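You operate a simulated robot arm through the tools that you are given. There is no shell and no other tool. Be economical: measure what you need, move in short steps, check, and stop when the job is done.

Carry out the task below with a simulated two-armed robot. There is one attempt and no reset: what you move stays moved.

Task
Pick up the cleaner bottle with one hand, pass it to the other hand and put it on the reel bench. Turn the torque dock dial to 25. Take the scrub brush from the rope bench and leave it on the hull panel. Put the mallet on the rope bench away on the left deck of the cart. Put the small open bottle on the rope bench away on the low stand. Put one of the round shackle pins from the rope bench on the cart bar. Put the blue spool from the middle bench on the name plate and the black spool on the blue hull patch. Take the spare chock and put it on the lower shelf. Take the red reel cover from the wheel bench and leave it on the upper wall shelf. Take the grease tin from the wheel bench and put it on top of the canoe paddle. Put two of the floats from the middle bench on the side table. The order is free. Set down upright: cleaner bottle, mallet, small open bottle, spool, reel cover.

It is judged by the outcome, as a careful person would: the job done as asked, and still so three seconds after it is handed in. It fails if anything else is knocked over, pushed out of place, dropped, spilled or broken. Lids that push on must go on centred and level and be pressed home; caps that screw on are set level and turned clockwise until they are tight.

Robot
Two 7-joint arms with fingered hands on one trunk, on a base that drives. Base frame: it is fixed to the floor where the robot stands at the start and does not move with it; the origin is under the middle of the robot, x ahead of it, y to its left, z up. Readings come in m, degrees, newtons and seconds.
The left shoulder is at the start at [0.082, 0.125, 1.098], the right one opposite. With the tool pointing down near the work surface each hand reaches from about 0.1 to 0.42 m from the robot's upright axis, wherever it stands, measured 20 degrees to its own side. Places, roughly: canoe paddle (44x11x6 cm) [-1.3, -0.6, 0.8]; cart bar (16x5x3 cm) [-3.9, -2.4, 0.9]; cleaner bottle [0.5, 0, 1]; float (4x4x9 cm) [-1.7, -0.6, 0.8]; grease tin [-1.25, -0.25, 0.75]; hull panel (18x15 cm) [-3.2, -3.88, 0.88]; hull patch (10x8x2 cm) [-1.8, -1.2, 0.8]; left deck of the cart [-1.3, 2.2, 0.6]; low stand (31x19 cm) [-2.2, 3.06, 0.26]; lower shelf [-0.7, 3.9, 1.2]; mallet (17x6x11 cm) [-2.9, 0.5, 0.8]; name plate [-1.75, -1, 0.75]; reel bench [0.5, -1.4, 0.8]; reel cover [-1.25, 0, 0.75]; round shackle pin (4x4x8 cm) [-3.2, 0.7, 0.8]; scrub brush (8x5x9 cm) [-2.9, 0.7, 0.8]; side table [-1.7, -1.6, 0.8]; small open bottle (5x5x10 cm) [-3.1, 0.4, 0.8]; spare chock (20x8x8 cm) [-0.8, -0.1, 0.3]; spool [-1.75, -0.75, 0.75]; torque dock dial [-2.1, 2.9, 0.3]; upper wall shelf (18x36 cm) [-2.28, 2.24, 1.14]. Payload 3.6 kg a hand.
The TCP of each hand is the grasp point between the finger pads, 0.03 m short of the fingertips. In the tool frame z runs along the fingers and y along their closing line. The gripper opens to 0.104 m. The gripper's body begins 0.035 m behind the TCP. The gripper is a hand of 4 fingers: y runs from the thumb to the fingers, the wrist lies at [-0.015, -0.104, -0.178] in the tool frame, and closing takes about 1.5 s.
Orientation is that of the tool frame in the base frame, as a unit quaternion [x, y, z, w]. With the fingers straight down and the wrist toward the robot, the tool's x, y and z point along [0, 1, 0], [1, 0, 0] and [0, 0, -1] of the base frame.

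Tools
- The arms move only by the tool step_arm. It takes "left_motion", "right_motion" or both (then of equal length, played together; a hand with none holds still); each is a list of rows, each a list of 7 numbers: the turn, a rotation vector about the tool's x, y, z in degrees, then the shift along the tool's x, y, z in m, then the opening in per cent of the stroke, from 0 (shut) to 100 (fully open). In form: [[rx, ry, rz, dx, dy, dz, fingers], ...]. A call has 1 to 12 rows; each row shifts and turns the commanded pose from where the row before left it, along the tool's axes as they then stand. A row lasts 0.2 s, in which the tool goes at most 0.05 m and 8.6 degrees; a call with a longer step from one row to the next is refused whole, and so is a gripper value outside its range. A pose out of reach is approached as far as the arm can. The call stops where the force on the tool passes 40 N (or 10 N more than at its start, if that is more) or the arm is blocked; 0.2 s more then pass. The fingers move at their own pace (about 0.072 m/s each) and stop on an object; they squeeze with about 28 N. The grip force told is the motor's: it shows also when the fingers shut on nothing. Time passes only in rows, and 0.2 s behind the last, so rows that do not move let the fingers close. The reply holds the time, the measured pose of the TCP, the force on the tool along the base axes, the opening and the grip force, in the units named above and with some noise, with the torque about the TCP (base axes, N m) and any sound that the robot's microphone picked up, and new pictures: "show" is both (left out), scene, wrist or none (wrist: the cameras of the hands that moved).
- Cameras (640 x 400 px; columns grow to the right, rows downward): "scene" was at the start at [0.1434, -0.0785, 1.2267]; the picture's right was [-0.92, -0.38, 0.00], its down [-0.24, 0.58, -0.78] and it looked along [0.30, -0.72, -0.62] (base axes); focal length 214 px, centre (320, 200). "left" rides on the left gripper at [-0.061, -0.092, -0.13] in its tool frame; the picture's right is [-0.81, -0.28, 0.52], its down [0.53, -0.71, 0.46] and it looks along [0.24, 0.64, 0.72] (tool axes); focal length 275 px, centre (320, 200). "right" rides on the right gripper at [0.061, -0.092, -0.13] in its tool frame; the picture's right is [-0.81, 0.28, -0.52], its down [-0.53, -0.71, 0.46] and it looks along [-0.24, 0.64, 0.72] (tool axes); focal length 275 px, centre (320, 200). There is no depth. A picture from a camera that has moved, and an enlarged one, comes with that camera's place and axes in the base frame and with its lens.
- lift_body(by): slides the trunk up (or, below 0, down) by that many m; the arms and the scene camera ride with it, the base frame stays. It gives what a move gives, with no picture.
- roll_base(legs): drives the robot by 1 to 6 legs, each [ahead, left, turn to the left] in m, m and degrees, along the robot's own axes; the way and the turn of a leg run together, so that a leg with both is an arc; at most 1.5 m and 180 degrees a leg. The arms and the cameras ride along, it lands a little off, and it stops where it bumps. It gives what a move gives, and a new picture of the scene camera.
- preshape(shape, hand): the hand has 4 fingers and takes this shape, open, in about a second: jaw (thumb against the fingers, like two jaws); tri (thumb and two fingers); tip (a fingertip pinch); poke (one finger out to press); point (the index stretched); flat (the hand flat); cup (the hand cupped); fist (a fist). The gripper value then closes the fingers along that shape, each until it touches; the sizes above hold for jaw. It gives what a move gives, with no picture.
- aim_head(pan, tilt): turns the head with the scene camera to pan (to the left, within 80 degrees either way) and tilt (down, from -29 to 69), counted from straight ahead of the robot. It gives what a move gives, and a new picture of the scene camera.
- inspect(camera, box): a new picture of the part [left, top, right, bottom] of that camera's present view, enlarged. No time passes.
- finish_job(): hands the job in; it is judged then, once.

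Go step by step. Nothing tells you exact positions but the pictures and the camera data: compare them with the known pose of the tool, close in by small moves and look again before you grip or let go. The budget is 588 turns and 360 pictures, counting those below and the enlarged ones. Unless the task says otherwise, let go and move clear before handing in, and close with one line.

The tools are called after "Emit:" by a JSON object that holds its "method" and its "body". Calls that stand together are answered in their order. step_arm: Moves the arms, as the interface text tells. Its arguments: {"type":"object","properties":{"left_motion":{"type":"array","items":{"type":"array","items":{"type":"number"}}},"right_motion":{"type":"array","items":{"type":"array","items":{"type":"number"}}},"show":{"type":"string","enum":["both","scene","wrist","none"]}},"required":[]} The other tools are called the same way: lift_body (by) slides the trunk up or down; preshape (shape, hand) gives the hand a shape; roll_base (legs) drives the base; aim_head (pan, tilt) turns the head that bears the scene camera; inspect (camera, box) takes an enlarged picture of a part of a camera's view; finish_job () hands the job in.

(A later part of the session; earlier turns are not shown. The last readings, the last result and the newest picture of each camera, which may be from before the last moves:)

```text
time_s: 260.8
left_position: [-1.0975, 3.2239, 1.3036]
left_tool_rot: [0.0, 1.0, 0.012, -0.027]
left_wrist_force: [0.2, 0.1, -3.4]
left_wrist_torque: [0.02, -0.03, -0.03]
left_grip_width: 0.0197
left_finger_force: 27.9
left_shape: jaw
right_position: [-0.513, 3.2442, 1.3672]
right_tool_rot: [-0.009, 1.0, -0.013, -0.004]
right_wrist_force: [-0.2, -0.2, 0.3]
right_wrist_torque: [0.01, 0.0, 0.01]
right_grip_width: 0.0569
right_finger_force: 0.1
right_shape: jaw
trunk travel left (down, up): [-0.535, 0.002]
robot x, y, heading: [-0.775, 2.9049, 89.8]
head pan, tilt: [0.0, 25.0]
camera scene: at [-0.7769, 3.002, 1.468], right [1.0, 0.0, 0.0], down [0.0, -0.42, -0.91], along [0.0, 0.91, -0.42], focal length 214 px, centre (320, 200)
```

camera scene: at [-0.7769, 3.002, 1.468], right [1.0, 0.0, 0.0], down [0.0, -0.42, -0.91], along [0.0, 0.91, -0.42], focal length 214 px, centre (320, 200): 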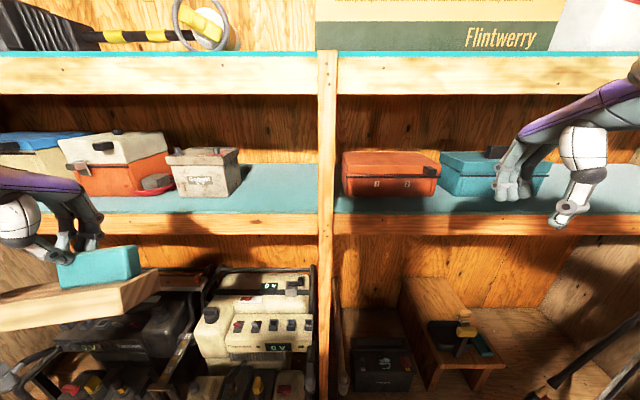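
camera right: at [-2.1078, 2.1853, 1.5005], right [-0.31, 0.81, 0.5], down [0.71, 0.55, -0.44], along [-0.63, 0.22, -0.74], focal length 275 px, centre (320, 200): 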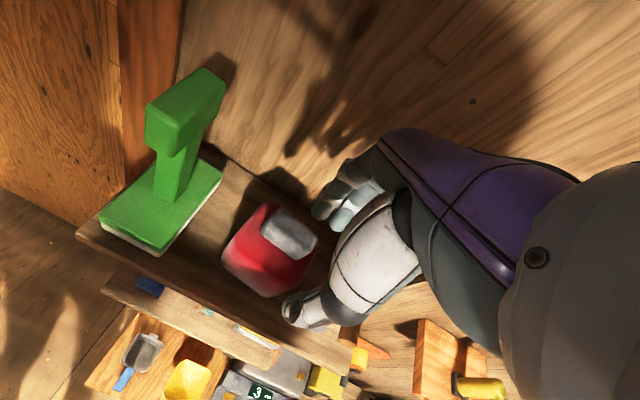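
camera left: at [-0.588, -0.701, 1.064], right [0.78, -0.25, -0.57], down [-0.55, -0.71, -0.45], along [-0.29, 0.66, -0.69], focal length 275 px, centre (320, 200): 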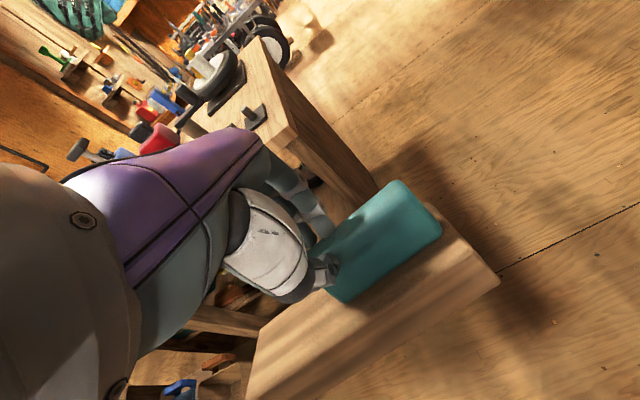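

Free gap between the grey box and the post: x≈-1.03…-0.79. Check the chock's tilt in the hand.

Emit:
{"method": "inspect", "body": {"camera": "left", "box": [0, 0, 640, 400]}}

Emit:
{"method": "inspect", "body": {"camera": "scene", "box": [0, 160, 240, 360]}}

```text
1.00 times, centred on (320, 200) of left (not enlarged: the box is as wide or as high as the picture)
camera zoom: at [-1.0303, 3.1287, 1.4292], right [0.78, -0.26, -0.56], down [-0.56, -0.7, -0.44], along [-0.28, 0.66, -0.7], focal length 275 px, centre (320, 200)
```

zoom: 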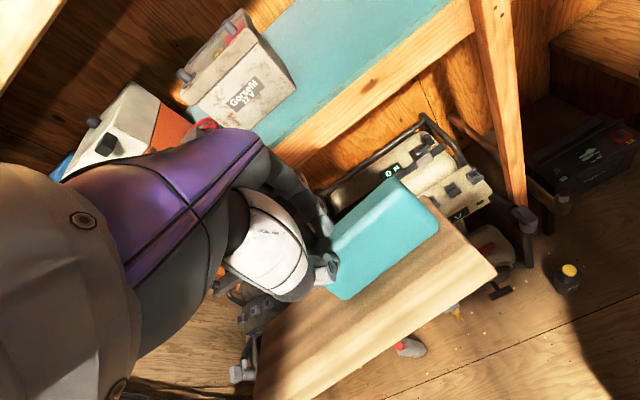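

```text
2.00 times, centred on (120, 260) of scene
camera zoom: at [-0.7769, 3.002, 1.468], right [1.0, 0.0, 0.0], down [0.0, -0.42, -0.91], along [0.0, 0.91, -0.42], focal length 429 px, centre (720, 80)
```

zoom: 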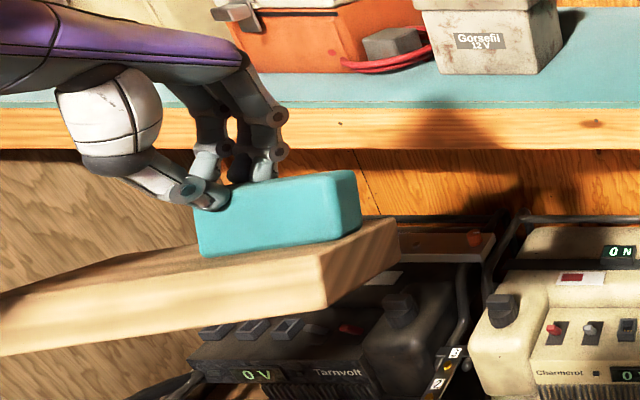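

The chock is yawed about 8–10° relative to square; restore the original grip posture (pitch 20°, yaw 8°), raising it and extending a bit.

Emit:
{"method": "step_arm", "body": {"left_motion": [[-8, 0, 0, 0, 0, -0.02, 0], [-8, 0, 0, 0, 0.02, -0.02, 0], [-5.5, 0, 0, 0, 0.03, 0, 0], [0, 0, 8, 0, 0.03, 0, 0], [0, 0, 1, 0, 0.03, 0, 0], [0, 0, 0, -0.03, 0.02, 0, 0], [0, 0, 0, -0.03, 0, 0, 0], [0, 0, 0, -0.03, 0, 0, 0]]}}

```text
time_s: 262.6
left_position: [-0.9973, 3.3265, 1.3777]
left_tool_rot: [0.081, 0.977, 0.195, -0.042]
left_wrist_force: [0.2, -0.4, -3.9]
left_wrist_torque: [-0.06, -0.07, 0.0]
left_grip_width: 0.0202
left_finger_force: 28.4
left_shape: jaw
right_position: [-0.512, 3.2447, 1.3658]
right_tool_rot: [-0.008, 1.0, -0.014, -0.005]
right_wrist_force: [1.2, 0.2, 0.0]
right_wrist_torque: [-0.03, 0.02, 0.01]
right_grip_width: 0.0564
right_finger_force: 0.0
right_shape: jaw
trunk travel left (down, up): [-0.535, 0.002]
robot x, y, heading: [-0.7704, 2.9031, 90.0]
head pan, tilt: [0.0, 25.0]
camera scene: at [-0.7756, 3.0024, 1.4679], right [1.0, 0.0, 0.0], down [0.0, -0.42, -0.91], along [0.0, 0.91, -0.42], focal length 214 px, centre (320, 200)
camera left: at [-0.9469, 3.1858, 1.4556], right [0.72, -0.17, -0.67], down [-0.67, -0.4, -0.63], along [-0.16, 0.9, -0.4], focal length 275 px, centre (320, 200)
```

scene: 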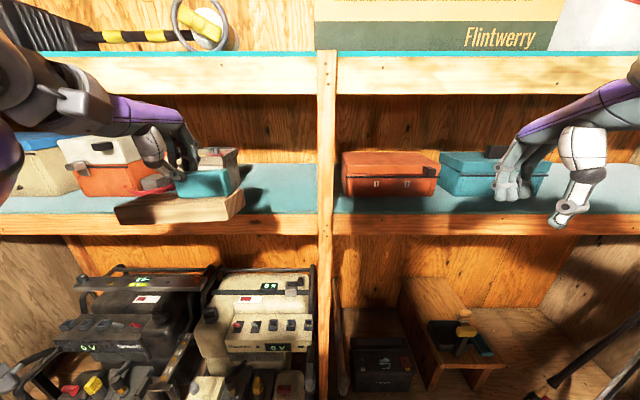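
left: 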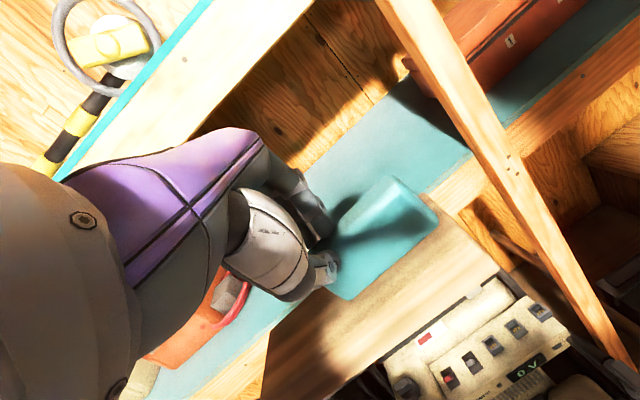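

Looks level. Trim the small roll/pitch errors, retract the right hand, and drive 20 cm ahead.

Emit:
{"method": "step_arm", "body": {"left_motion": [[0, -3.5, 0, -0.03, 0, 0, 0], [2.4, 0, 0, -0.02, 0, 0, 0], [0, 0, 0, 0, 0, 0, 0]], "right_motion": [[0, 0, 0, -0.02, -0.02, 0, 55], [0, 0, 0, -0.02, -0.03, 0, 55], [0, 0, 0, -0.02, -0.03, 0, 55]], "show": "none"}}

Emit:
{"method": "roll_base", "body": {"legs": [[0.2, -0.05, 0]]}}

Emit:
{"method": "inspect", "body": {"camera": "left", "box": [0, 0, 640, 400]}}

```text
time_s: 263.4
left_position: [-0.9502, 3.3177, 1.3725]
left_tool_rot: [0.086, 0.981, 0.172, -0.013]
left_wrist_force: [-0.7, -0.3, -3.5]
left_wrist_torque: [-0.04, -0.02, -0.01]
left_grip_width: 0.0198
left_finger_force: 27.7
left_shape: jaw
right_position: [-0.4535, 3.1654, 1.3685]
right_tool_rot: [-0.011, 1.0, -0.015, -0.004]
right_wrist_force: [0.0, -0.3, 0.6]
right_wrist_torque: [0.03, 0.04, 0.01]
right_grip_width: 0.0566
right_finger_force: 0.1
right_shape: jaw
trunk travel left (down, up): [-0.535, 0.002]
robot x, y, heading: [-0.7763, 2.9056, 89.9]
head pan, tilt: [0.0, 25.0]
```

```text
time_s: 264.9
left_position: [-0.9118, 3.4816, 1.3692]
left_tool_rot: [0.087, 0.982, 0.168, -0.013]
left_wrist_force: [-0.2, 0.9, -3.8]
left_wrist_torque: [-0.06, -0.07, 0.01]
left_grip_width: 0.0201
left_finger_force: 28.5
left_shape: jaw
right_position: [-0.4148, 3.3288, 1.3675]
right_tool_rot: [-0.011, 1.0, -0.015, -0.004]
right_wrist_force: [-0.1, 1.1, 0.1]
right_wrist_torque: [-0.07, 0.02, 0.01]
right_grip_width: 0.0568
right_finger_force: 0.0
right_shape: jaw
trunk travel left (down, up): [-0.535, 0.002]
robot x, y, heading: [-0.7359, 3.0651, 90.1]
head pan, tilt: [0.0, 25.0]
stopped in leg 1: the robot was blocked; the commanded pose is now the measured one
camera scene: at [-0.7375, 3.1645, 1.4674], right [1.0, 0.0, 0.0], down [0.0, -0.43, -0.9], along [0.0, 0.9, -0.43], focal length 214 px, centre (320, 200)
```

scene: 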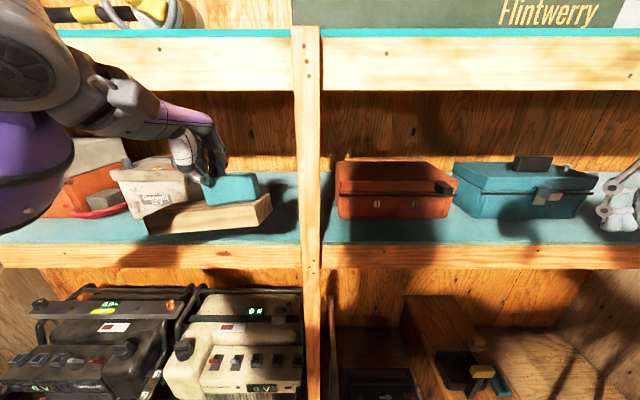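

```text
1.00 times, centred on (320, 200) of left (not enlarged: the box is as wide or as high as the picture)
camera zoom: at [-0.8675, 3.3422, 1.4585], right [0.75, -0.22, -0.62], down [-0.65, -0.42, -0.63], along [-0.13, 0.88, -0.46], focal length 275 px, centre (320, 200)
```

zoom: 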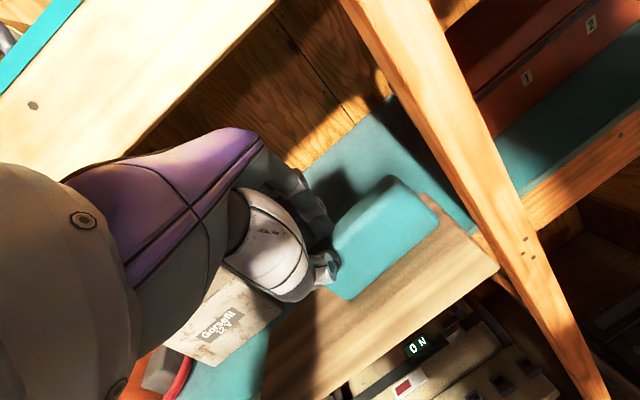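

Base was blocked; look down at the floor in front.

Emit:
{"method": "aim_head", "body": {"pan": 0, "tilt": 65}}

```text
time_s: 265.9
left_position: [-0.9135, 3.4764, 1.3715]
left_tool_rot: [0.085, 0.982, 0.171, -0.014]
left_wrist_force: [-0.6, 0.3, -3.6]
left_wrist_torque: [-0.05, -0.01, -0.04]
left_grip_width: 0.0203
left_finger_force: 28.7
left_shape: jaw
right_position: [-0.4156, 3.3241, 1.368]
right_tool_rot: [-0.011, 1.0, -0.013, -0.003]
right_wrist_force: [-0.4, 0.6, 0.0]
right_wrist_torque: [0.01, -0.01, 0.04]
right_grip_width: 0.0568
right_finger_force: 0.1
right_shape: jaw
trunk travel left (down, up): [-0.535, 0.002]
robot x, y, heading: [-0.7369, 3.065, 90.2]
head pan, tilt: [0.0, 65.0]
camera scene: at [-0.7387, 3.1277, 1.4124], right [1.0, 0.0, 0.0], down [0.0, -0.91, -0.42], along [0.0, 0.42, -0.91], focal length 214 px, centre (320, 200)
```

scene: 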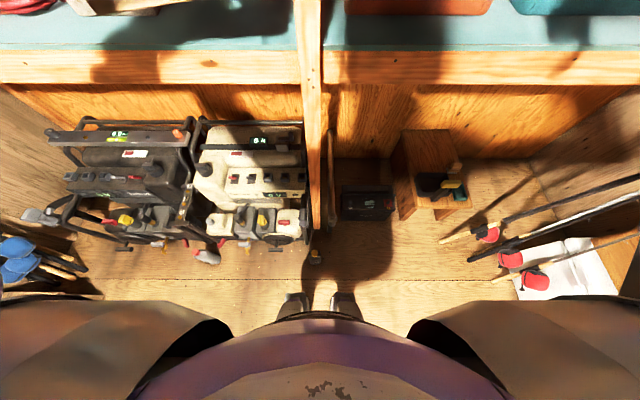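

Likely the forearm touches the upper shelf beam since the trunk is high. Back up, lower the trunk 17 cm and raise the hand correspondingly.

Emit:
{"method": "roll_base", "body": {"legs": [[-0.15, 0, 0]]}}

Emit:
{"method": "lift_body", "body": {"by": -0.18}}

Emit:
{"method": "step_arm", "body": {"left_motion": [[0, 0, 0, 0, 0.012, -0.033, 0], [0, 0, 0, 0, 0.012, -0.033, 0], [0, 0, 0, 0, 0.012, -0.033, 0], [0, 0, 0, 0, 0.012, -0.033, 0], [0, 0, 0, 0, 0.009, -0.025, 0]], "show": "none"}}

Emit:
{"method": "aim_head", "body": {"pan": 10, "tilt": 15}}

```text
time_s: 267.3
left_position: [-0.9128, 3.3289, 1.3713]
left_tool_rot: [0.085, 0.981, 0.171, -0.013]
left_wrist_force: [0.1, 0.2, -3.8]
left_wrist_torque: [-0.06, -0.02, 0.02]
left_grip_width: 0.0199
left_finger_force: 27.7
left_shape: jaw
right_position: [-0.4161, 3.1757, 1.3684]
right_tool_rot: [-0.011, 1.0, -0.014, -0.003]
right_wrist_force: [-0.6, 0.3, 0.5]
right_wrist_torque: [-0.02, -0.02, -0.01]
right_grip_width: 0.0571
right_finger_force: 0.1
right_shape: jaw
trunk travel left (down, up): [-0.535, 0.002]
robot x, y, heading: [-0.7349, 2.9142, 90.3]
head pan, tilt: [0.0, 65.0]
camera scene: at [-0.7383, 2.9812, 1.4122], right [1.0, 0.0, 0.0], down [0.0, -0.91, -0.42], along [0.0, 0.42, -0.91], focal length 214 px, centre (320, 200)
```

scene: 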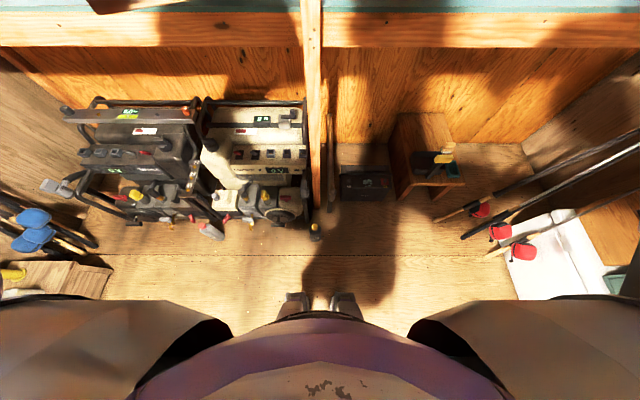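

```text
time_s: 269.3
left_position: [-0.9122, 3.329, 1.1919]
left_tool_rot: [0.086, 0.981, 0.172, -0.013]
left_wrist_force: [-0.1, 0.5, -3.8]
left_wrist_torque: [-0.03, -0.02, -0.03]
left_grip_width: 0.0201
left_finger_force: 27.5
left_shape: jaw
right_position: [-0.4151, 3.1928, 1.1733]
right_tool_rot: [-0.01, 0.999, -0.053, -0.003]
right_wrist_force: [1.5, 0.1, 0.0]
right_wrist_torque: [0.01, -0.01, -0.05]
right_grip_width: 0.0569
right_finger_force: 0.2
right_shape: jaw
trunk travel left (down, up): [-0.355, 0.182]
robot x, y, heading: [-0.7326, 2.9189, 90.2]
head pan, tilt: [0.0, 65.0]
```

```text
time_s: 270.5
left_position: [-0.9022, 3.3271, 1.3586]
left_tool_rot: [0.085, 0.981, 0.172, -0.014]
left_wrist_force: [0.0, 0.8, -3.5]
left_wrist_torque: [-0.05, -0.02, 0.0]
left_grip_width: 0.02
left_finger_force: 28.0
left_shape: jaw
right_position: [-0.4145, 3.192, 1.1726]
right_tool_rot: [-0.011, 0.999, -0.053, -0.004]
right_wrist_force: [0.0, -0.1, 0.0]
right_wrist_torque: [0.02, 0.01, -0.04]
right_grip_width: 0.0568
right_finger_force: 0.0
right_shape: jaw
trunk travel left (down, up): [-0.355, 0.182]
robot x, y, heading: [-0.7369, 2.9138, 90.2]
head pan, tilt: [0.0, 65.0]
```

```text
time_s: 271.7
left_position: [-0.9008, 3.3272, 1.357]
left_tool_rot: [0.085, 0.981, 0.171, -0.014]
left_wrist_force: [-0.5, -0.4, -3.5]
left_wrist_torque: [-0.05, -0.04, -0.02]
left_grip_width: 0.0201
left_finger_force: 28.3
left_shape: jaw
right_position: [-0.416, 3.1929, 1.1744]
right_tool_rot: [-0.01, 0.999, -0.053, -0.003]
right_wrist_force: [-0.2, -0.8, 0.2]
right_wrist_torque: [-0.01, -0.01, -0.02]
right_grip_width: 0.057
right_finger_force: 0.1
right_shape: jaw
trunk travel left (down, up): [-0.355, 0.182]
robot x, y, heading: [-0.734, 2.9167, 90.2]
head pan, tilt: [10.0, 15.0]
camera scene: at [-0.7549, 3.115, 1.2885], right [0.98, 0.18, 0.0], down [0.05, -0.26, -0.97], along [-0.17, 0.95, -0.26], focal length 214 px, centre (320, 200)
```

scene: 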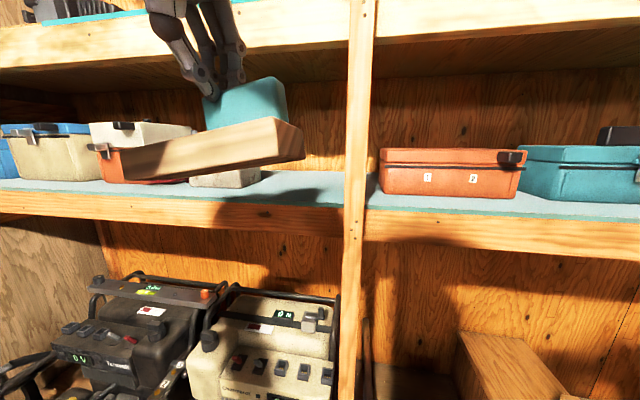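

By triangulating several views, the shelf top is at z≈1.135 with its front edge at y≈3.61 and the upper beam bottom at z≈1.465. Lower the hand to ~1.29 and drive ahead 20 cm.

Emit:
{"method": "step_arm", "body": {"left_motion": [[0, 0, 0, 0, -0.012, 0.033, 0], [0, 0, 0, 0, -0.012, 0.03, 0]], "show": "none"}}

Emit:
{"method": "roll_base", "body": {"legs": [[0.2, 0, 0]]}}

Emit:
{"method": "inspect", "body": {"camera": "left", "box": [0, 0, 640, 400]}}

```text
time_s: 272.3
left_position: [-0.9074, 3.3264, 1.292]
left_tool_rot: [0.087, 0.981, 0.171, -0.014]
left_wrist_force: [0.0, 0.1, -4.1]
left_wrist_torque: [-0.06, 0.01, 0.03]
left_grip_width: 0.0202
left_finger_force: 27.8
left_shape: jaw
right_position: [-0.416, 3.1926, 1.1728]
right_tool_rot: [-0.01, 0.999, -0.053, -0.003]
right_wrist_force: [0.1, 0.3, -0.9]
right_wrist_torque: [-0.04, 0.03, 0.02]
right_grip_width: 0.0571
right_finger_force: 0.1
right_shape: jaw
trunk travel left (down, up): [-0.355, 0.182]
robot x, y, heading: [-0.7364, 2.9166, 90.2]
head pan, tilt: [10.0, 15.0]
```

```text
time_s: 273.7
left_position: [-0.9063, 3.4867, 1.2909]
left_tool_rot: [0.085, 0.982, 0.169, -0.013]
left_wrist_force: [-0.1, 1.0, -3.0]
left_wrist_torque: [-0.08, -0.04, -0.02]
left_grip_width: 0.0206
left_finger_force: 28.3
left_shape: jaw
right_position: [-0.4154, 3.3505, 1.1722]
right_tool_rot: [-0.011, 0.998, -0.054, -0.004]
right_wrist_force: [-0.4, 1.0, 0.4]
right_wrist_torque: [-0.08, 0.02, 0.0]
right_grip_width: 0.057
right_finger_force: 0.0
right_shape: jaw
trunk travel left (down, up): [-0.355, 0.182]
robot x, y, heading: [-0.7346, 3.0725, 90.0]
head pan, tilt: [10.0, 15.0]
stopped in leg 1: the robot was blocked; the commanded pose is now the measured one
camera scene: at [-0.7554, 3.2749, 1.2878], right [0.98, 0.18, 0.0], down [0.05, -0.26, -0.96], along [-0.17, 0.95, -0.26], focal length 214 px, centre (320, 200)
```

scene: 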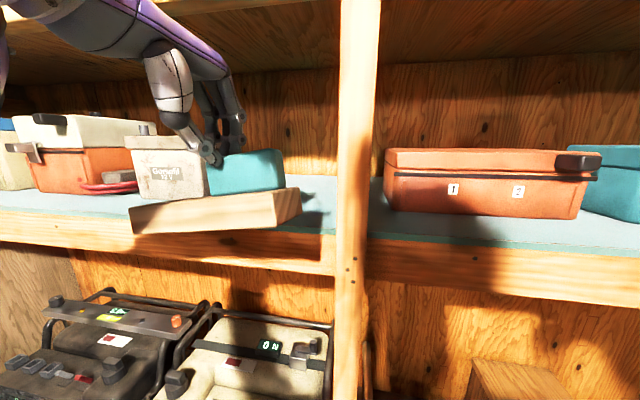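

```text
1.00 times, centred on (320, 200) of left (not enlarged: the box is as wide or as high as the picture)
camera zoom: at [-0.8633, 3.3477, 1.3787], right [0.75, -0.22, -0.62], down [-0.65, -0.42, -0.63], along [-0.13, 0.88, -0.46], focal length 275 px, centre (320, 200)
```

zoom: 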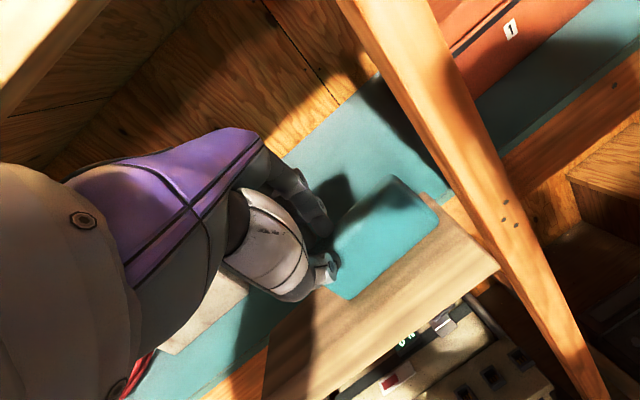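

Base is blocked again (likely near the bottle at the post's foot); back off 2 cm and use the arm to reach the last 20 cm.

Emit:
{"method": "roll_base", "body": {"legs": [[-0.025, 0, 0]]}}

Emit:
{"method": "step_arm", "body": {"left_motion": [[0, 0, 0, 0, 0.037, 0.013, 0], [0, 0, 0, 0, 0.037, 0.013, 0], [0, 0, 0, 0, 0.037, 0.013, 0], [0, 0, 0, 0, 0.037, 0.013, 0], [0, 0, 0, 0, 0.037, 0.013, 0]]}}

```text
time_s: 274.5
left_position: [-0.9078, 3.4564, 1.2917]
left_tool_rot: [0.086, 0.981, 0.172, -0.013]
left_wrist_force: [0.1, 0.1, -4.5]
left_wrist_torque: [-0.05, 0.02, -0.01]
left_grip_width: 0.0203
left_finger_force: 28.3
left_shape: jaw
right_position: [-0.4145, 3.3223, 1.1727]
right_tool_rot: [-0.009, 0.999, -0.053, -0.002]
right_wrist_force: [0.6, 0.1, -0.9]
right_wrist_torque: [0.0, -0.02, 0.04]
right_grip_width: 0.0572
right_finger_force: 0.0
right_shape: jaw
trunk travel left (down, up): [-0.355, 0.182]
robot x, y, heading: [-0.7355, 3.0479, 90.1]
head pan, tilt: [10.0, 15.0]
camera scene: at [-0.7552, 3.2455, 1.2886], right [0.98, 0.18, 0.0], down [0.05, -0.26, -0.97], along [-0.17, 0.95, -0.26], focal length 214 px, centre (320, 200)
```

scene: 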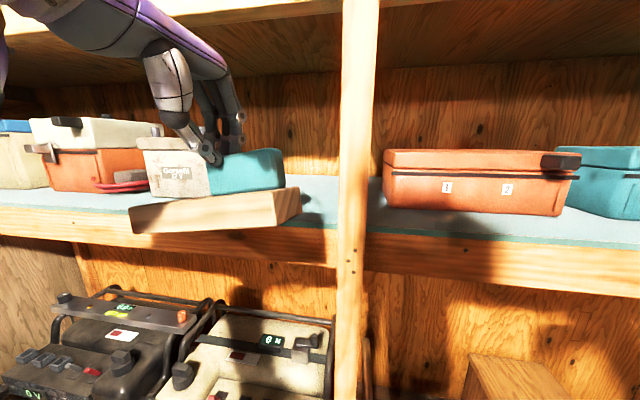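

```text
time_s: 275.7
left_position: [-0.8743, 3.6521, 1.2898]
left_tool_rot: [0.086, 0.981, 0.172, -0.014]
left_wrist_force: [-0.2, 0.2, -3.5]
left_wrist_torque: [-0.06, -0.03, 0.01]
left_grip_width: 0.0203
left_finger_force: 27.8
left_shape: jaw
right_position: [-0.4162, 3.3235, 1.1734]
right_tool_rot: [-0.01, 0.999, -0.053, -0.004]
right_wrist_force: [-0.1, 0.6, 0.2]
right_wrist_torque: [0.0, 0.01, 0.01]
right_grip_width: 0.0569
right_finger_force: 0.0
right_shape: jaw
trunk travel left (down, up): [-0.355, 0.182]
robot x, y, heading: [-0.7376, 3.0423, 90.2]
head pan, tilt: [10.0, 15.0]
camera scene: at [-0.7546, 3.2467, 1.2884], right [0.98, 0.18, 0.0], down [0.05, -0.26, -0.97], along [-0.17, 0.95, -0.26], focal length 214 px, centre (320, 200)
camera left: at [-0.8297, 3.5137, 1.3782], right [0.75, -0.21, -0.62], down [-0.65, -0.42, -0.64], along [-0.13, 0.88, -0.45], focal length 275 px, centre (320, 200)
```

scene: 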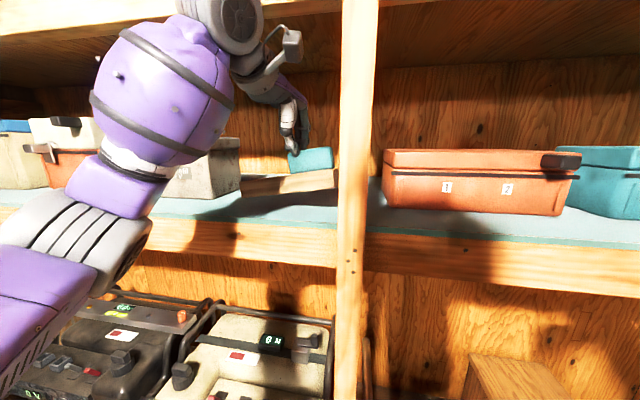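
left: 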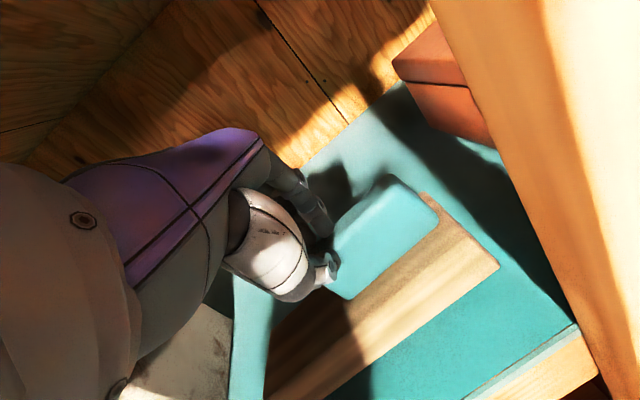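

Chock is over the shelf. Shift 1.5 cm left, 2 cm deeper, then lower until contact.

Emit:
{"method": "step_arm", "body": {"left_motion": [[0, 0, 0, 0.018, 0.018, 0.007, 0], [0, 0, 0, 0, -0.007, 0.019, 0], [0, 0, 0, 0, -0.006, 0.015, 0]], "show": "wrist"}}

Emit:
{"method": "step_arm", "body": {"left_motion": [[0, 0, 0, 0, -0.002, 0.006, 0], [0, 0, 0, 0, -0.002, 0.005, 0]], "show": "none"}}

Emit:
{"method": "step_arm", "body": {"left_motion": [[0, 0, 0, 0, -0.0015, 0.004, 0], [0, 0, 0, 0, -0.0015, 0.004, 0]], "show": "scene"}}

```text
time_s: 276.5
left_position: [-0.8906, 3.6722, 1.2576]
left_tool_rot: [0.087, 0.981, 0.171, -0.014]
left_wrist_force: [0.9, 0.3, -1.7]
left_wrist_torque: [0.06, 0.13, -0.02]
left_grip_width: 0.0209
left_finger_force: 28.5
left_shape: jaw
right_position: [-0.4157, 3.3219, 1.1729]
right_tool_rot: [-0.01, 0.999, -0.052, -0.003]
right_wrist_force: [-0.2, 0.0, 0.3]
right_wrist_torque: [0.03, 0.0, -0.02]
right_grip_width: 0.0571
right_finger_force: 0.1
right_shape: jaw
trunk travel left (down, up): [-0.355, 0.182]
robot x, y, heading: [-0.736, 3.0456, 90.4]
head pan, tilt: [10.0, 15.0]
camera left: at [-0.8472, 3.5332, 1.3447], right [0.75, -0.21, -0.62], down [-0.65, -0.42, -0.64], along [-0.13, 0.88, -0.45], focal length 275 px, centre (320, 200)
```

left: 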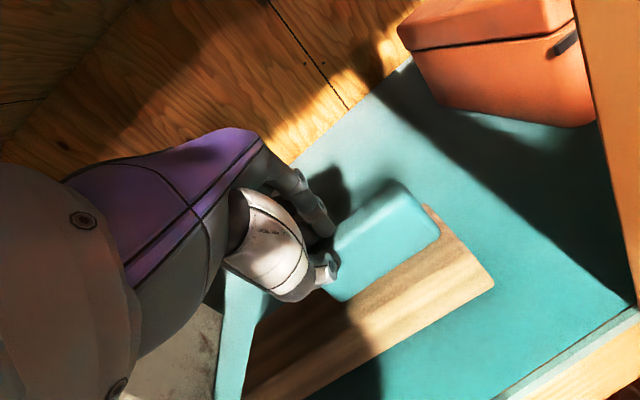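

```text
time_s: 277.1
left_position: [-0.8913, 3.6687, 1.2497]
left_tool_rot: [0.087, 0.98, 0.177, -0.013]
left_wrist_force: [0.2, -5.9, 20.5]
left_wrist_torque: [0.54, 0.1, -0.07]
left_grip_width: 0.0224
left_finger_force: 27.7
left_shape: jaw
right_position: [-0.4151, 3.3198, 1.1739]
right_tool_rot: [-0.01, 0.999, -0.052, -0.004]
right_wrist_force: [0.5, 0.3, -0.8]
right_wrist_torque: [-0.04, 0.0, 0.03]
right_grip_width: 0.0571
right_finger_force: 0.1
right_shape: jaw
trunk travel left (down, up): [-0.355, 0.182]
robot x, y, heading: [-0.7361, 3.0451, 90.1]
head pan, tilt: [10.0, 15.0]
```

```text
time_s: 277.7
left_position: [-0.8916, 3.6688, 1.2481]
left_tool_rot: [0.087, 0.978, 0.187, -0.011]
left_wrist_force: [1.1, -8.6, 20.8]
left_wrist_torque: [0.24, 0.13, -0.02]
left_grip_width: 0.0235
left_finger_force: 28.2
left_shape: jaw
right_position: [-0.4161, 3.3208, 1.173]
right_tool_rot: [-0.01, 0.999, -0.051, -0.004]
right_wrist_force: [-0.2, 0.5, -0.1]
right_wrist_torque: [-0.04, -0.02, 0.0]
right_grip_width: 0.057
right_finger_force: 0.1
right_shape: jaw
trunk travel left (down, up): [-0.355, 0.182]
robot x, y, heading: [-0.7411, 3.0455, 90.2]
head pan, tilt: [10.0, 15.0]
stopped in row 2 (left hand): the force on the tool passed its limit at 42 N (the readings are from after the stop); the commanded pose is now the measured one
camera scene: at [-0.7545, 3.2439, 1.2887], right [0.98, 0.18, 0.0], down [0.05, -0.25, -0.97], along [-0.17, 0.95, -0.26], focal length 214 px, centre (320, 200)
```

scene: 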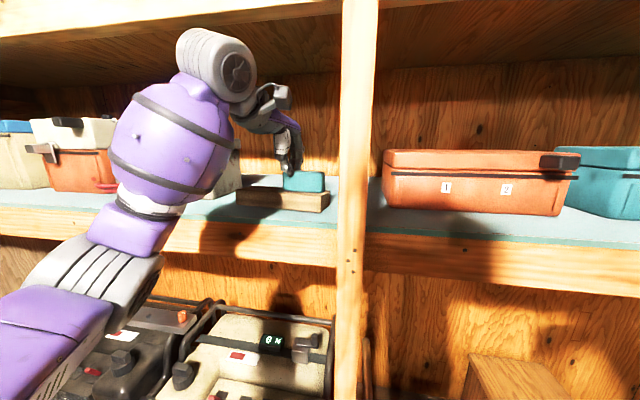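

The chock is seated on the shelf. Release and withdraw.

Emit:
{"method": "step_arm", "body": {"left_motion": [[0, 0, 0, 0, 0, 0, 55], [0, 0, 0, 0, 0, 0, 55], [0, 0, 0, 0, 0, 0, 55], [0, 0, 0, 0, 0, -0.02, 55], [0, 0, 0, 0, 0, -0.03, 55], [0, 0, 0, 0, -0.03, -0.03, 55], [0, 0, 0, 0, -0.04, -0.015, 55], [0, 0, 0, 0, -0.04, -0.015, 55], [0, 0, 0, 0, -0.04, -0.015, 55], [0, 0, 0, 0, -0.04, -0.015, 55]]}}

```text
time_s: 279.9
left_position: [-0.9279, 3.4455, 1.3071]
left_tool_rot: [0.086, 0.98, 0.18, -0.011]
left_wrist_force: [0.1, 0.5, -0.6]
left_wrist_torque: [-0.01, 0.01, -0.02]
left_grip_width: 0.0573
left_finger_force: 0.0
left_shape: jaw
right_position: [-0.4145, 3.3208, 1.1754]
right_tool_rot: [-0.009, 0.999, -0.051, -0.004]
right_wrist_force: [-0.7, 0.3, -0.3]
right_wrist_torque: [0.0, -0.05, -0.02]
right_grip_width: 0.0568
right_finger_force: 0.1
right_shape: jaw
trunk travel left (down, up): [-0.355, 0.182]
robot x, y, heading: [-0.7364, 3.0468, 90.1]
head pan, tilt: [10.0, 15.0]
camera scene: at [-0.7555, 3.2441, 1.2888], right [0.98, 0.18, 0.0], down [0.05, -0.25, -0.97], along [-0.17, 0.95, -0.26], focal length 214 px, centre (320, 200)
camera left: at [-0.8853, 3.305, 1.3939], right [0.75, -0.2, -0.62], down [-0.64, -0.41, -0.65], along [-0.12, 0.89, -0.44], focal length 275 px, centre (320, 200)
```

scene: 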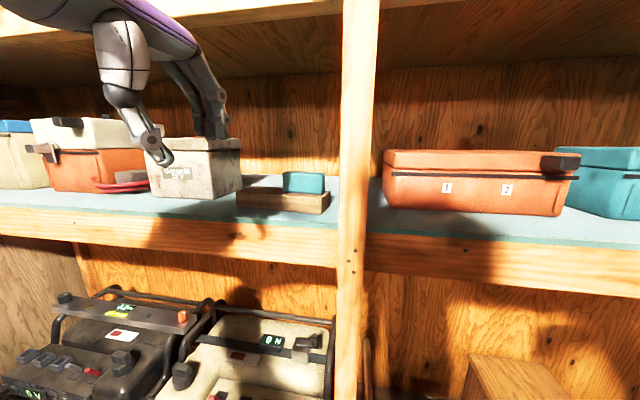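
left: 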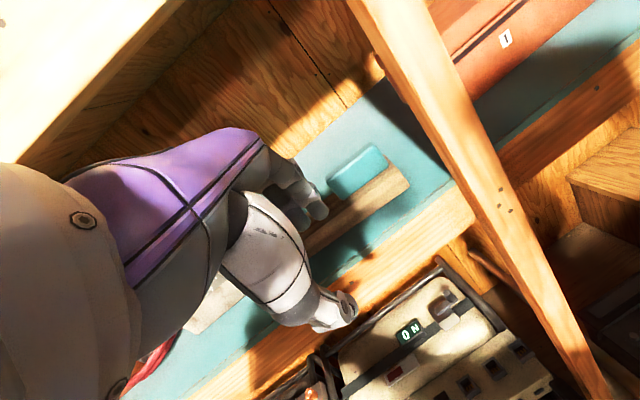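

Chock placed. Now back up, straighten the hand, turn west toward the low stand and dial.

Emit:
{"method": "roll_base", "body": {"legs": [[-0.18, 0, 0]]}}

Emit:
{"method": "step_arm", "body": {"left_motion": [[8, 0, 0, 0, 0, 0, 55], [8, 0, 0, 0, 0, 0, 55], [5, 0, -6, 0, 0, 0, 55], [0, 0, -4, 0, 0, 0, 100]], "show": "none"}}

Emit:
{"method": "roll_base", "body": {"legs": [[0, 0, 90], [0.55, 0, 0]]}}

Emit:
{"method": "aim_head", "body": {"pan": 0, "tilt": 45}}

```text
time_s: 281.4
left_position: [-0.9275, 3.2694, 1.3076]
left_tool_rot: [0.088, 0.98, 0.18, -0.011]
left_wrist_force: [-1.0, 0.0, -0.8]
left_wrist_torque: [-0.01, 0.0, 0.02]
left_grip_width: 0.0571
left_finger_force: 0.1
left_shape: jaw
right_position: [-0.4144, 3.1438, 1.173]
right_tool_rot: [-0.009, 0.999, -0.053, -0.004]
right_wrist_force: [0.2, 0.1, -0.5]
right_wrist_torque: [0.02, 0.02, 0.02]
right_grip_width: 0.0569
right_finger_force: 0.0
right_shape: jaw
trunk travel left (down, up): [-0.355, 0.182]
robot x, y, heading: [-0.7348, 2.8663, 90.1]
head pan, tilt: [10.0, 15.0]
camera scene: at [-0.7543, 3.0669, 1.2887], right [0.98, 0.17, 0.0], down [0.04, -0.25, -0.97], along [-0.17, 0.95, -0.26], focal length 214 px, centre (320, 200)
```

scene: 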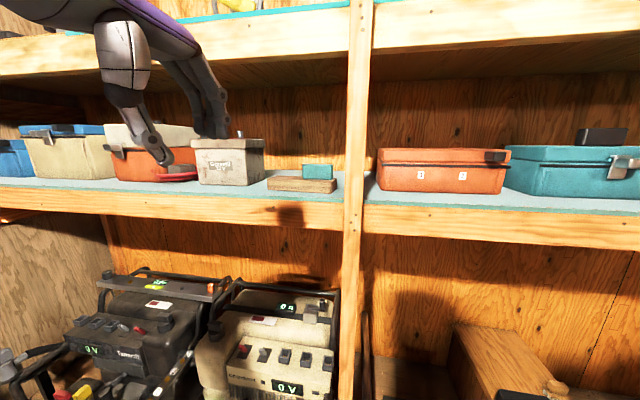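

```text
time_s: 282.4
left_position: [-0.9267, 3.2694, 1.3081]
left_tool_rot: [-0.004, 1.0, 0.0, -0.026]
left_wrist_force: [-0.2, 0.8, 0.5]
left_wrist_torque: [0.02, 0.01, -0.01]
left_grip_width: 0.1036
left_finger_force: 0.1
left_shape: jaw
right_position: [-0.4151, 3.1439, 1.1741]
right_tool_rot: [-0.008, 0.999, -0.052, -0.004]
right_wrist_force: [-0.4, 0.3, 0.3]
right_wrist_torque: [-0.02, 0.04, 0.0]
right_grip_width: 0.057
right_finger_force: 0.1
right_shape: jaw
trunk travel left (down, up): [-0.355, 0.182]
robot x, y, heading: [-0.7392, 2.8698, 89.9]
head pan, tilt: [10.0, 15.0]
```

```text
time_s: 289.4
left_position: [-1.6835, 2.6626, 1.3069]
left_tool_rot: [0.715, -0.699, 0.018, 0.018]
left_wrist_force: [-0.7, 0.0, 0.5]
left_wrist_torque: [-0.01, -0.03, 0.01]
left_grip_width: 0.1034
left_finger_force: 0.0
left_shape: jaw
right_position: [-1.5653, 3.176, 1.1731]
right_tool_rot: [0.719, -0.693, 0.038, -0.035]
right_wrist_force: [-0.7, -0.7, 0.1]
right_wrist_torque: [0.03, 0.0, -0.01]
right_grip_width: 0.0572
right_finger_force: 0.0
right_shape: jaw
trunk travel left (down, up): [-0.355, 0.182]
robot x, y, heading: [-1.2861, 2.8603, -179.1]
head pan, tilt: [10.0, 15.0]
camera scene: at [-1.4837, 2.8403, 1.2886], right [-0.19, 0.98, 0.0], down [0.25, 0.05, -0.97], along [-0.95, -0.18, -0.26], focal length 214 px, centre (320, 200)
```

scene: 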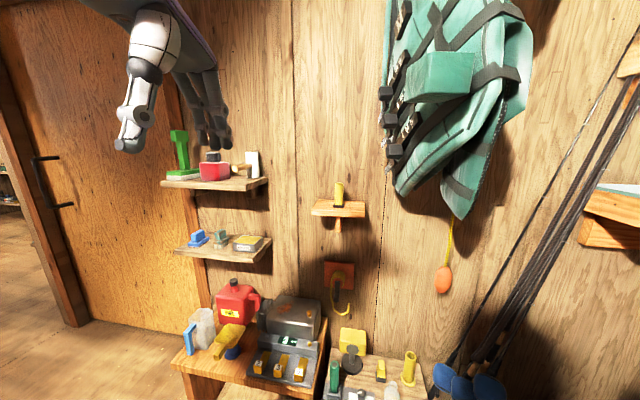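

```text
time_s: 290.4
left_position: [-1.682, 2.6615, 1.3085]
left_tool_rot: [0.716, -0.698, 0.018, 0.018]
left_wrist_force: [0.3, -0.7, 0.0]
left_wrist_torque: [0.01, -0.01, 0.0]
left_grip_width: 0.1035
left_finger_force: 0.0
left_shape: jaw
right_position: [-1.566, 3.1761, 1.1742]
right_tool_rot: [0.719, -0.693, 0.041, -0.035]
right_wrist_force: [-0.1, -0.1, -0.3]
right_wrist_torque: [0.03, -0.01, 0.02]
right_grip_width: 0.0568
right_finger_force: 0.0
right_shape: jaw
trunk travel left (down, up): [-0.355, 0.182]
robot x, y, heading: [-1.2811, 2.8588, -179.2]
head pan, tilt: [0.0, 45.0]
camera scene: at [-1.473, 2.8567, 1.2419], right [-0.02, 1.0, 0.0], down [0.71, 0.01, -0.71], along [-0.71, -0.01, -0.71], focal length 214 px, centre (320, 200)
```

scene: 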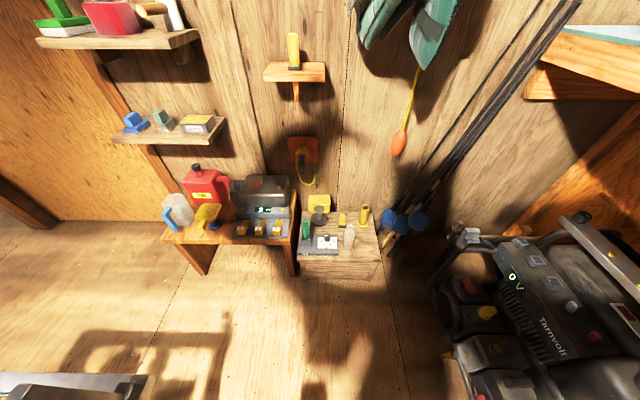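

Emit:
{"method": "inspect", "body": {"camera": "scene", "box": [270, 170, 430, 290]}}

```text
3.33 times, centred on (350, 230) of scene
camera zoom: at [-1.473, 2.8567, 1.2419], right [-0.02, 1.0, 0.0], down [0.71, 0.01, -0.71], along [-0.71, -0.01, -0.71], focal length 715 px, centre (220, 100)
```

zoom: 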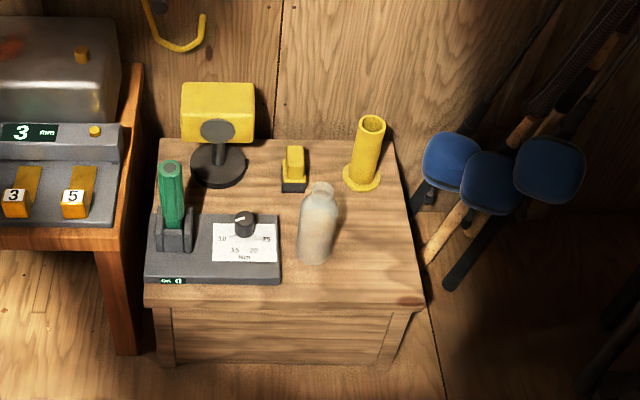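

The low stand holds the torque dock; its dial (scale 10–15–20–25) is near (-2.135, 2.886, ~0.3). I'll get closer, lower the trunk, and look.

Emit:
{"method": "roll_base", "body": {"legs": [[0.27, 0.1, 0]]}}

Emit:
{"method": "lift_body", "body": {"by": -0.35}}

Emit:
{"method": "aim_head", "body": {"pan": -5, "tilt": 50}}

Emit:
{"method": "inspect", "body": {"camera": "scene", "box": [220, 120, 420, 280]}}

```text
time_s: 292.4
left_position: [-1.9501, 2.5579, 1.3075]
left_tool_rot: [0.716, -0.698, 0.018, 0.018]
left_wrist_force: [0.6, 0.5, -0.6]
left_wrist_torque: [-0.02, -0.03, 0.02]
left_grip_width: 0.1037
left_finger_force: 0.0
left_shape: jaw
right_position: [-1.8329, 3.072, 1.1738]
right_tool_rot: [0.719, -0.693, 0.039, -0.035]
right_wrist_force: [-0.6, -0.3, -0.3]
right_wrist_torque: [0.01, -0.01, 0.01]
right_grip_width: 0.0568
right_finger_force: 0.0
right_shape: jaw
trunk travel left (down, up): [-0.355, 0.182]
robot x, y, heading: [-1.5551, 2.7544, -179.0]
head pan, tilt: [0.0, 45.0]
camera scene: at [-1.7411, 2.7518, 1.2417], right [-0.02, 1.0, 0.0], down [0.71, 0.01, -0.71], along [-0.71, -0.01, -0.71], focal length 214 px, centre (320, 200)
```

scene: 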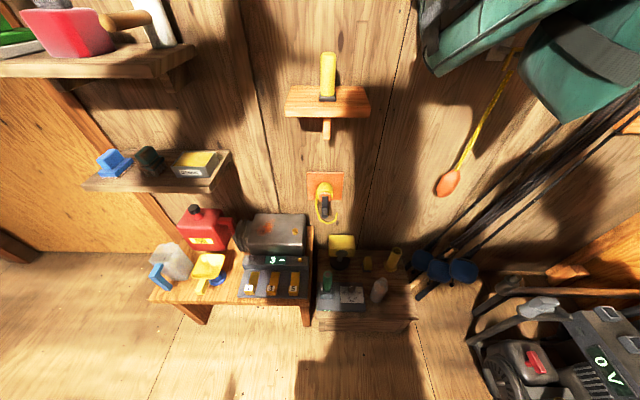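

```text
time_s: 295.8
left_position: [-2.059, 2.5545, 0.8807]
left_tool_rot: [0.709, -0.695, 0.1, -0.066]
left_wrist_force: [-0.1, 0.0, -0.4]
left_wrist_torque: [-0.02, -0.02, -0.05]
left_grip_width: 0.1038
left_finger_force: 0.1
left_shape: jaw
right_position: [-1.8863, 3.0688, 0.8054]
right_tool_rot: [0.716, -0.689, 0.082, -0.078]
right_wrist_force: [0.0, 0.0, 0.1]
right_wrist_torque: [-0.01, 0.0, -0.05]
right_grip_width: 0.0568
right_finger_force: 0.1
right_shape: jaw
trunk travel left (down, up): [-0.005, 0.532]
robot x, y, heading: [-1.5539, 2.7528, -179.1]
head pan, tilt: [0.0, 45.0]
```

```text
time_s: 296.4
left_position: [-2.0591, 2.5552, 0.8791]
left_tool_rot: [0.709, -0.695, 0.1, -0.066]
left_wrist_force: [-0.3, -0.2, -0.2]
left_wrist_torque: [-0.01, 0.01, -0.03]
left_grip_width: 0.1036
left_finger_force: 0.1
left_shape: jaw
right_position: [-1.8864, 3.0703, 0.8056]
right_tool_rot: [0.715, -0.69, 0.083, -0.078]
right_wrist_force: [0.5, -0.7, 0.7]
right_wrist_torque: [0.01, 0.0, 0.01]
right_grip_width: 0.0572
right_finger_force: 0.1
right_shape: jaw
trunk travel left (down, up): [-0.005, 0.532]
robot x, y, heading: [-1.552, 2.7548, -178.9]
head pan, tilt: [-5.0, 50.0]
camera scene: at [-1.8369, 2.7568, 0.8788], right [0.07, 1.0, 0.0], down [0.76, -0.05, -0.64], along [-0.64, 0.04, -0.77], focal length 214 px, centre (320, 200)
```

scene: 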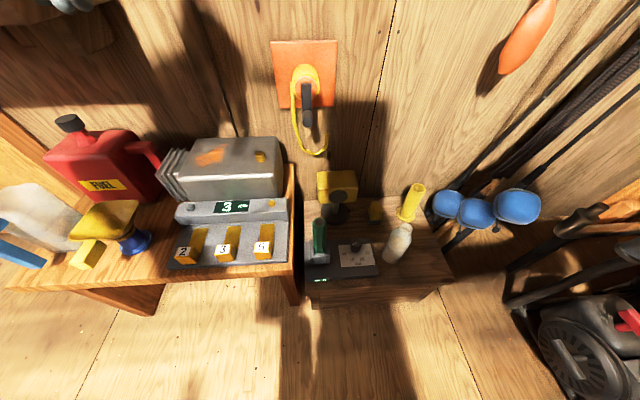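

```text
2.50 times, centred on (320, 200) of scene
camera zoom: at [-1.8369, 2.7568, 0.8788], right [0.07, 1.0, 0.0], down [0.76, -0.05, -0.64], along [-0.64, 0.04, -0.77], focal length 536 px, centre (320, 200)
```

zoom: 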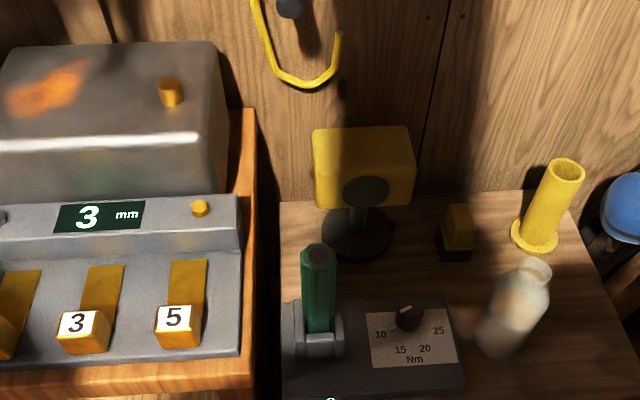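

Emit:
{"method": "inspect", "body": {"camera": "scene", "box": [325, 230, 385, 270]}}

Emit:
{"method": "inspect", "body": {"camera": "scene", "box": [300, 220, 400, 290]}}

```text
10.00 times, centred on (355, 250) of scene
camera zoom: at [-1.8369, 2.7568, 0.8788], right [0.07, 1.0, 0.0], down [0.76, -0.05, -0.64], along [-0.64, 0.04, -0.77], focal length 2145 px, centre (-30, -300)
```

zoom: 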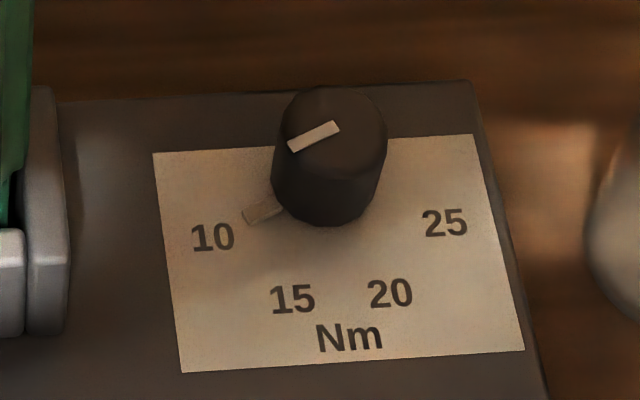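

```text
5.71 times, centred on (350, 255) of scene
camera zoom: at [-1.8369, 2.7568, 0.8788], right [0.07, 1.0, 0.0], down [0.76, -0.05, -0.64], along [-0.64, 0.04, -0.77], focal length 1226 px, centre (149, -114)
```

zoom: 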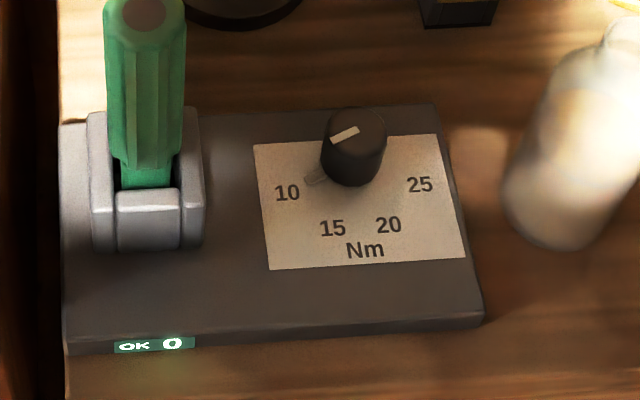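

The pointer is at 10; labels run counter-clockwise (10→15→20→25 about 45° apart), so I need ~+132° counter-clockwise. The knob is at about (-2.143, 2.886), mid z≈0.285. Bring the right hand above it.

Emit:
{"method": "step_arm", "body": {"right_motion": [[-8, 0, 0, 0.02, 0.03, 0, 55], [-5, 0, 0, 0.03, 0.03, 0, 55], [0, 0, 0, 0.03, 0.03, 0.02, 55], [0, 0, 0, 0.03, 0.03, 0.02, 55], [0, 0, 0, 0.03, 0.03, 0.02, 55], [0, 0, 0, 0.03, 0.03, 0.02, 55], [0, 0, 0, 0.01, 0.03, 0.03, 55], [0, 0, 0, 0, 0.03, 0.03, 55], [0, 0, 0, 0, 0.015, 0.04, 55], [0, 0, 0, 0, 0, 0.04, 55], [0, 0, 0, 0, 0, 0.04, 55], [0, 0, 0, 0, 0, 0.03, 55]]}}

```text
time_s: 299.1
left_position: [-2.0596, 2.555, 0.8805]
left_tool_rot: [0.709, -0.695, 0.101, -0.066]
left_wrist_force: [0.2, 0.2, 0.3]
left_wrist_torque: [-0.01, 0.01, 0.02]
left_grip_width: 0.1037
left_finger_force: 0.1
left_shape: jaw
right_position: [-2.1338, 2.8788, 0.5073]
right_tool_rot: [0.72, -0.694, 0.003, 0.004]
right_wrist_force: [0.1, -0.8, -0.5]
right_wrist_torque: [-0.02, 0.02, 0.02]
right_grip_width: 0.0571
right_finger_force: 0.1
right_shape: jaw
trunk travel left (down, up): [-0.005, 0.532]
robot x, y, heading: [-1.551, 2.7554, -178.9]
head pan, tilt: [-5.0, 50.0]
camera scene: at [-1.837, 2.7568, 0.8787], right [0.07, 1.0, 0.0], down [0.76, -0.05, -0.64], along [-0.64, 0.04, -0.77], focal length 214 px, centre (320, 200)
camera right: at [-2.0397, 2.823, 0.6386], right [-0.3, 0.81, 0.51], down [0.69, 0.55, -0.46], along [-0.65, 0.21, -0.73], focal length 275 px, centre (320, 200)
```

scene: 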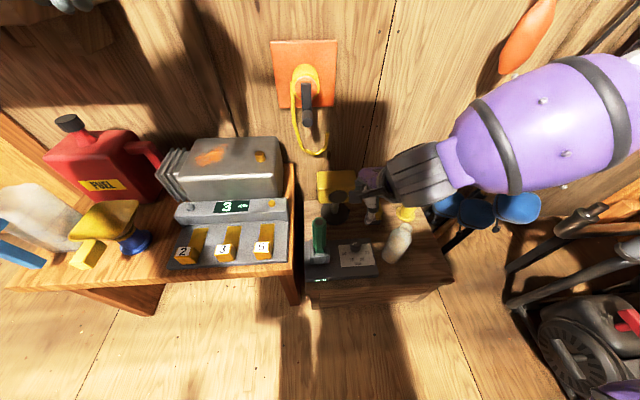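
right: 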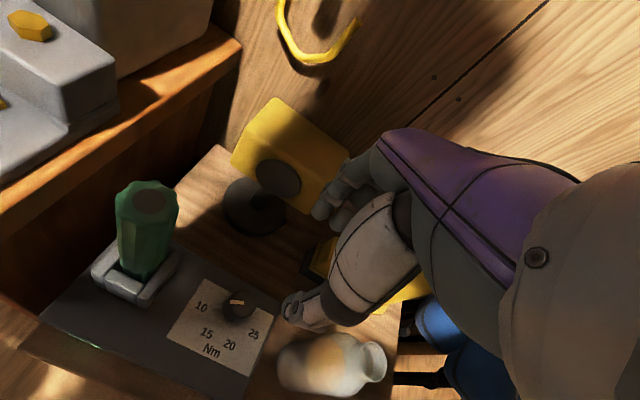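

Knob located at (-2.139, 2.878). Yaw the hand +32° clockwise first and descend to just above the knob.

Emit:
{"method": "step_arm", "body": {"right_motion": [[0, 0, 8, 0, 0, 0.01, 55], [0, 0, 8, 0, 0, 0.01, 55], [0, 0, 8, 0, 0, 0.02, 55], [0, 0, 8, 0, 0, 0.02, 55], [0, 0, 0, 0, 0.003, 0.03, 55]], "show": "wrist"}}

```text
time_s: 300.2
left_position: [-2.0604, 2.5556, 0.8809]
left_tool_rot: [0.71, -0.694, 0.1, -0.066]
left_wrist_force: [0.0, 0.8, -0.4]
left_wrist_torque: [-0.01, 0.05, 0.02]
left_grip_width: 0.1036
left_finger_force: 0.0
left_shape: jaw
right_position: [-2.1352, 2.8784, 0.418]
right_tool_rot: [-0.499, 0.866, -0.005, -0.003]
right_wrist_force: [-0.2, -0.6, 0.2]
right_wrist_torque: [0.0, -0.01, -0.02]
right_grip_width: 0.057
right_finger_force: 0.0
right_shape: jaw
trunk travel left (down, up): [-0.005, 0.532]
robot x, y, heading: [-1.5501, 2.7567, -178.8]
head pan, tilt: [-5.0, 50.0]
camera right: at [-2.0862, 2.7818, 0.5494], right [0.17, 0.84, 0.51], down [0.88, 0.1, -0.46], along [-0.44, 0.53, -0.73], focal length 275 px, centre (320, 200)
```

right: 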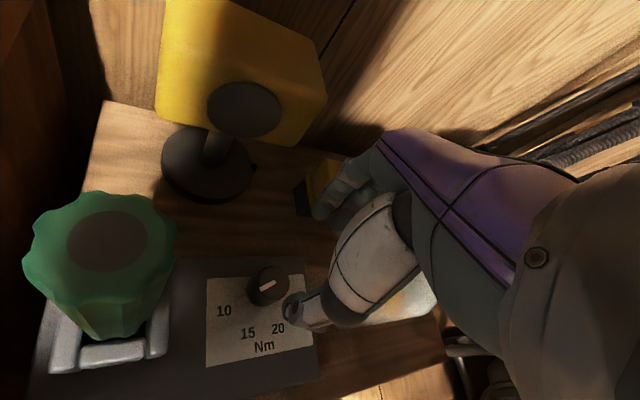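

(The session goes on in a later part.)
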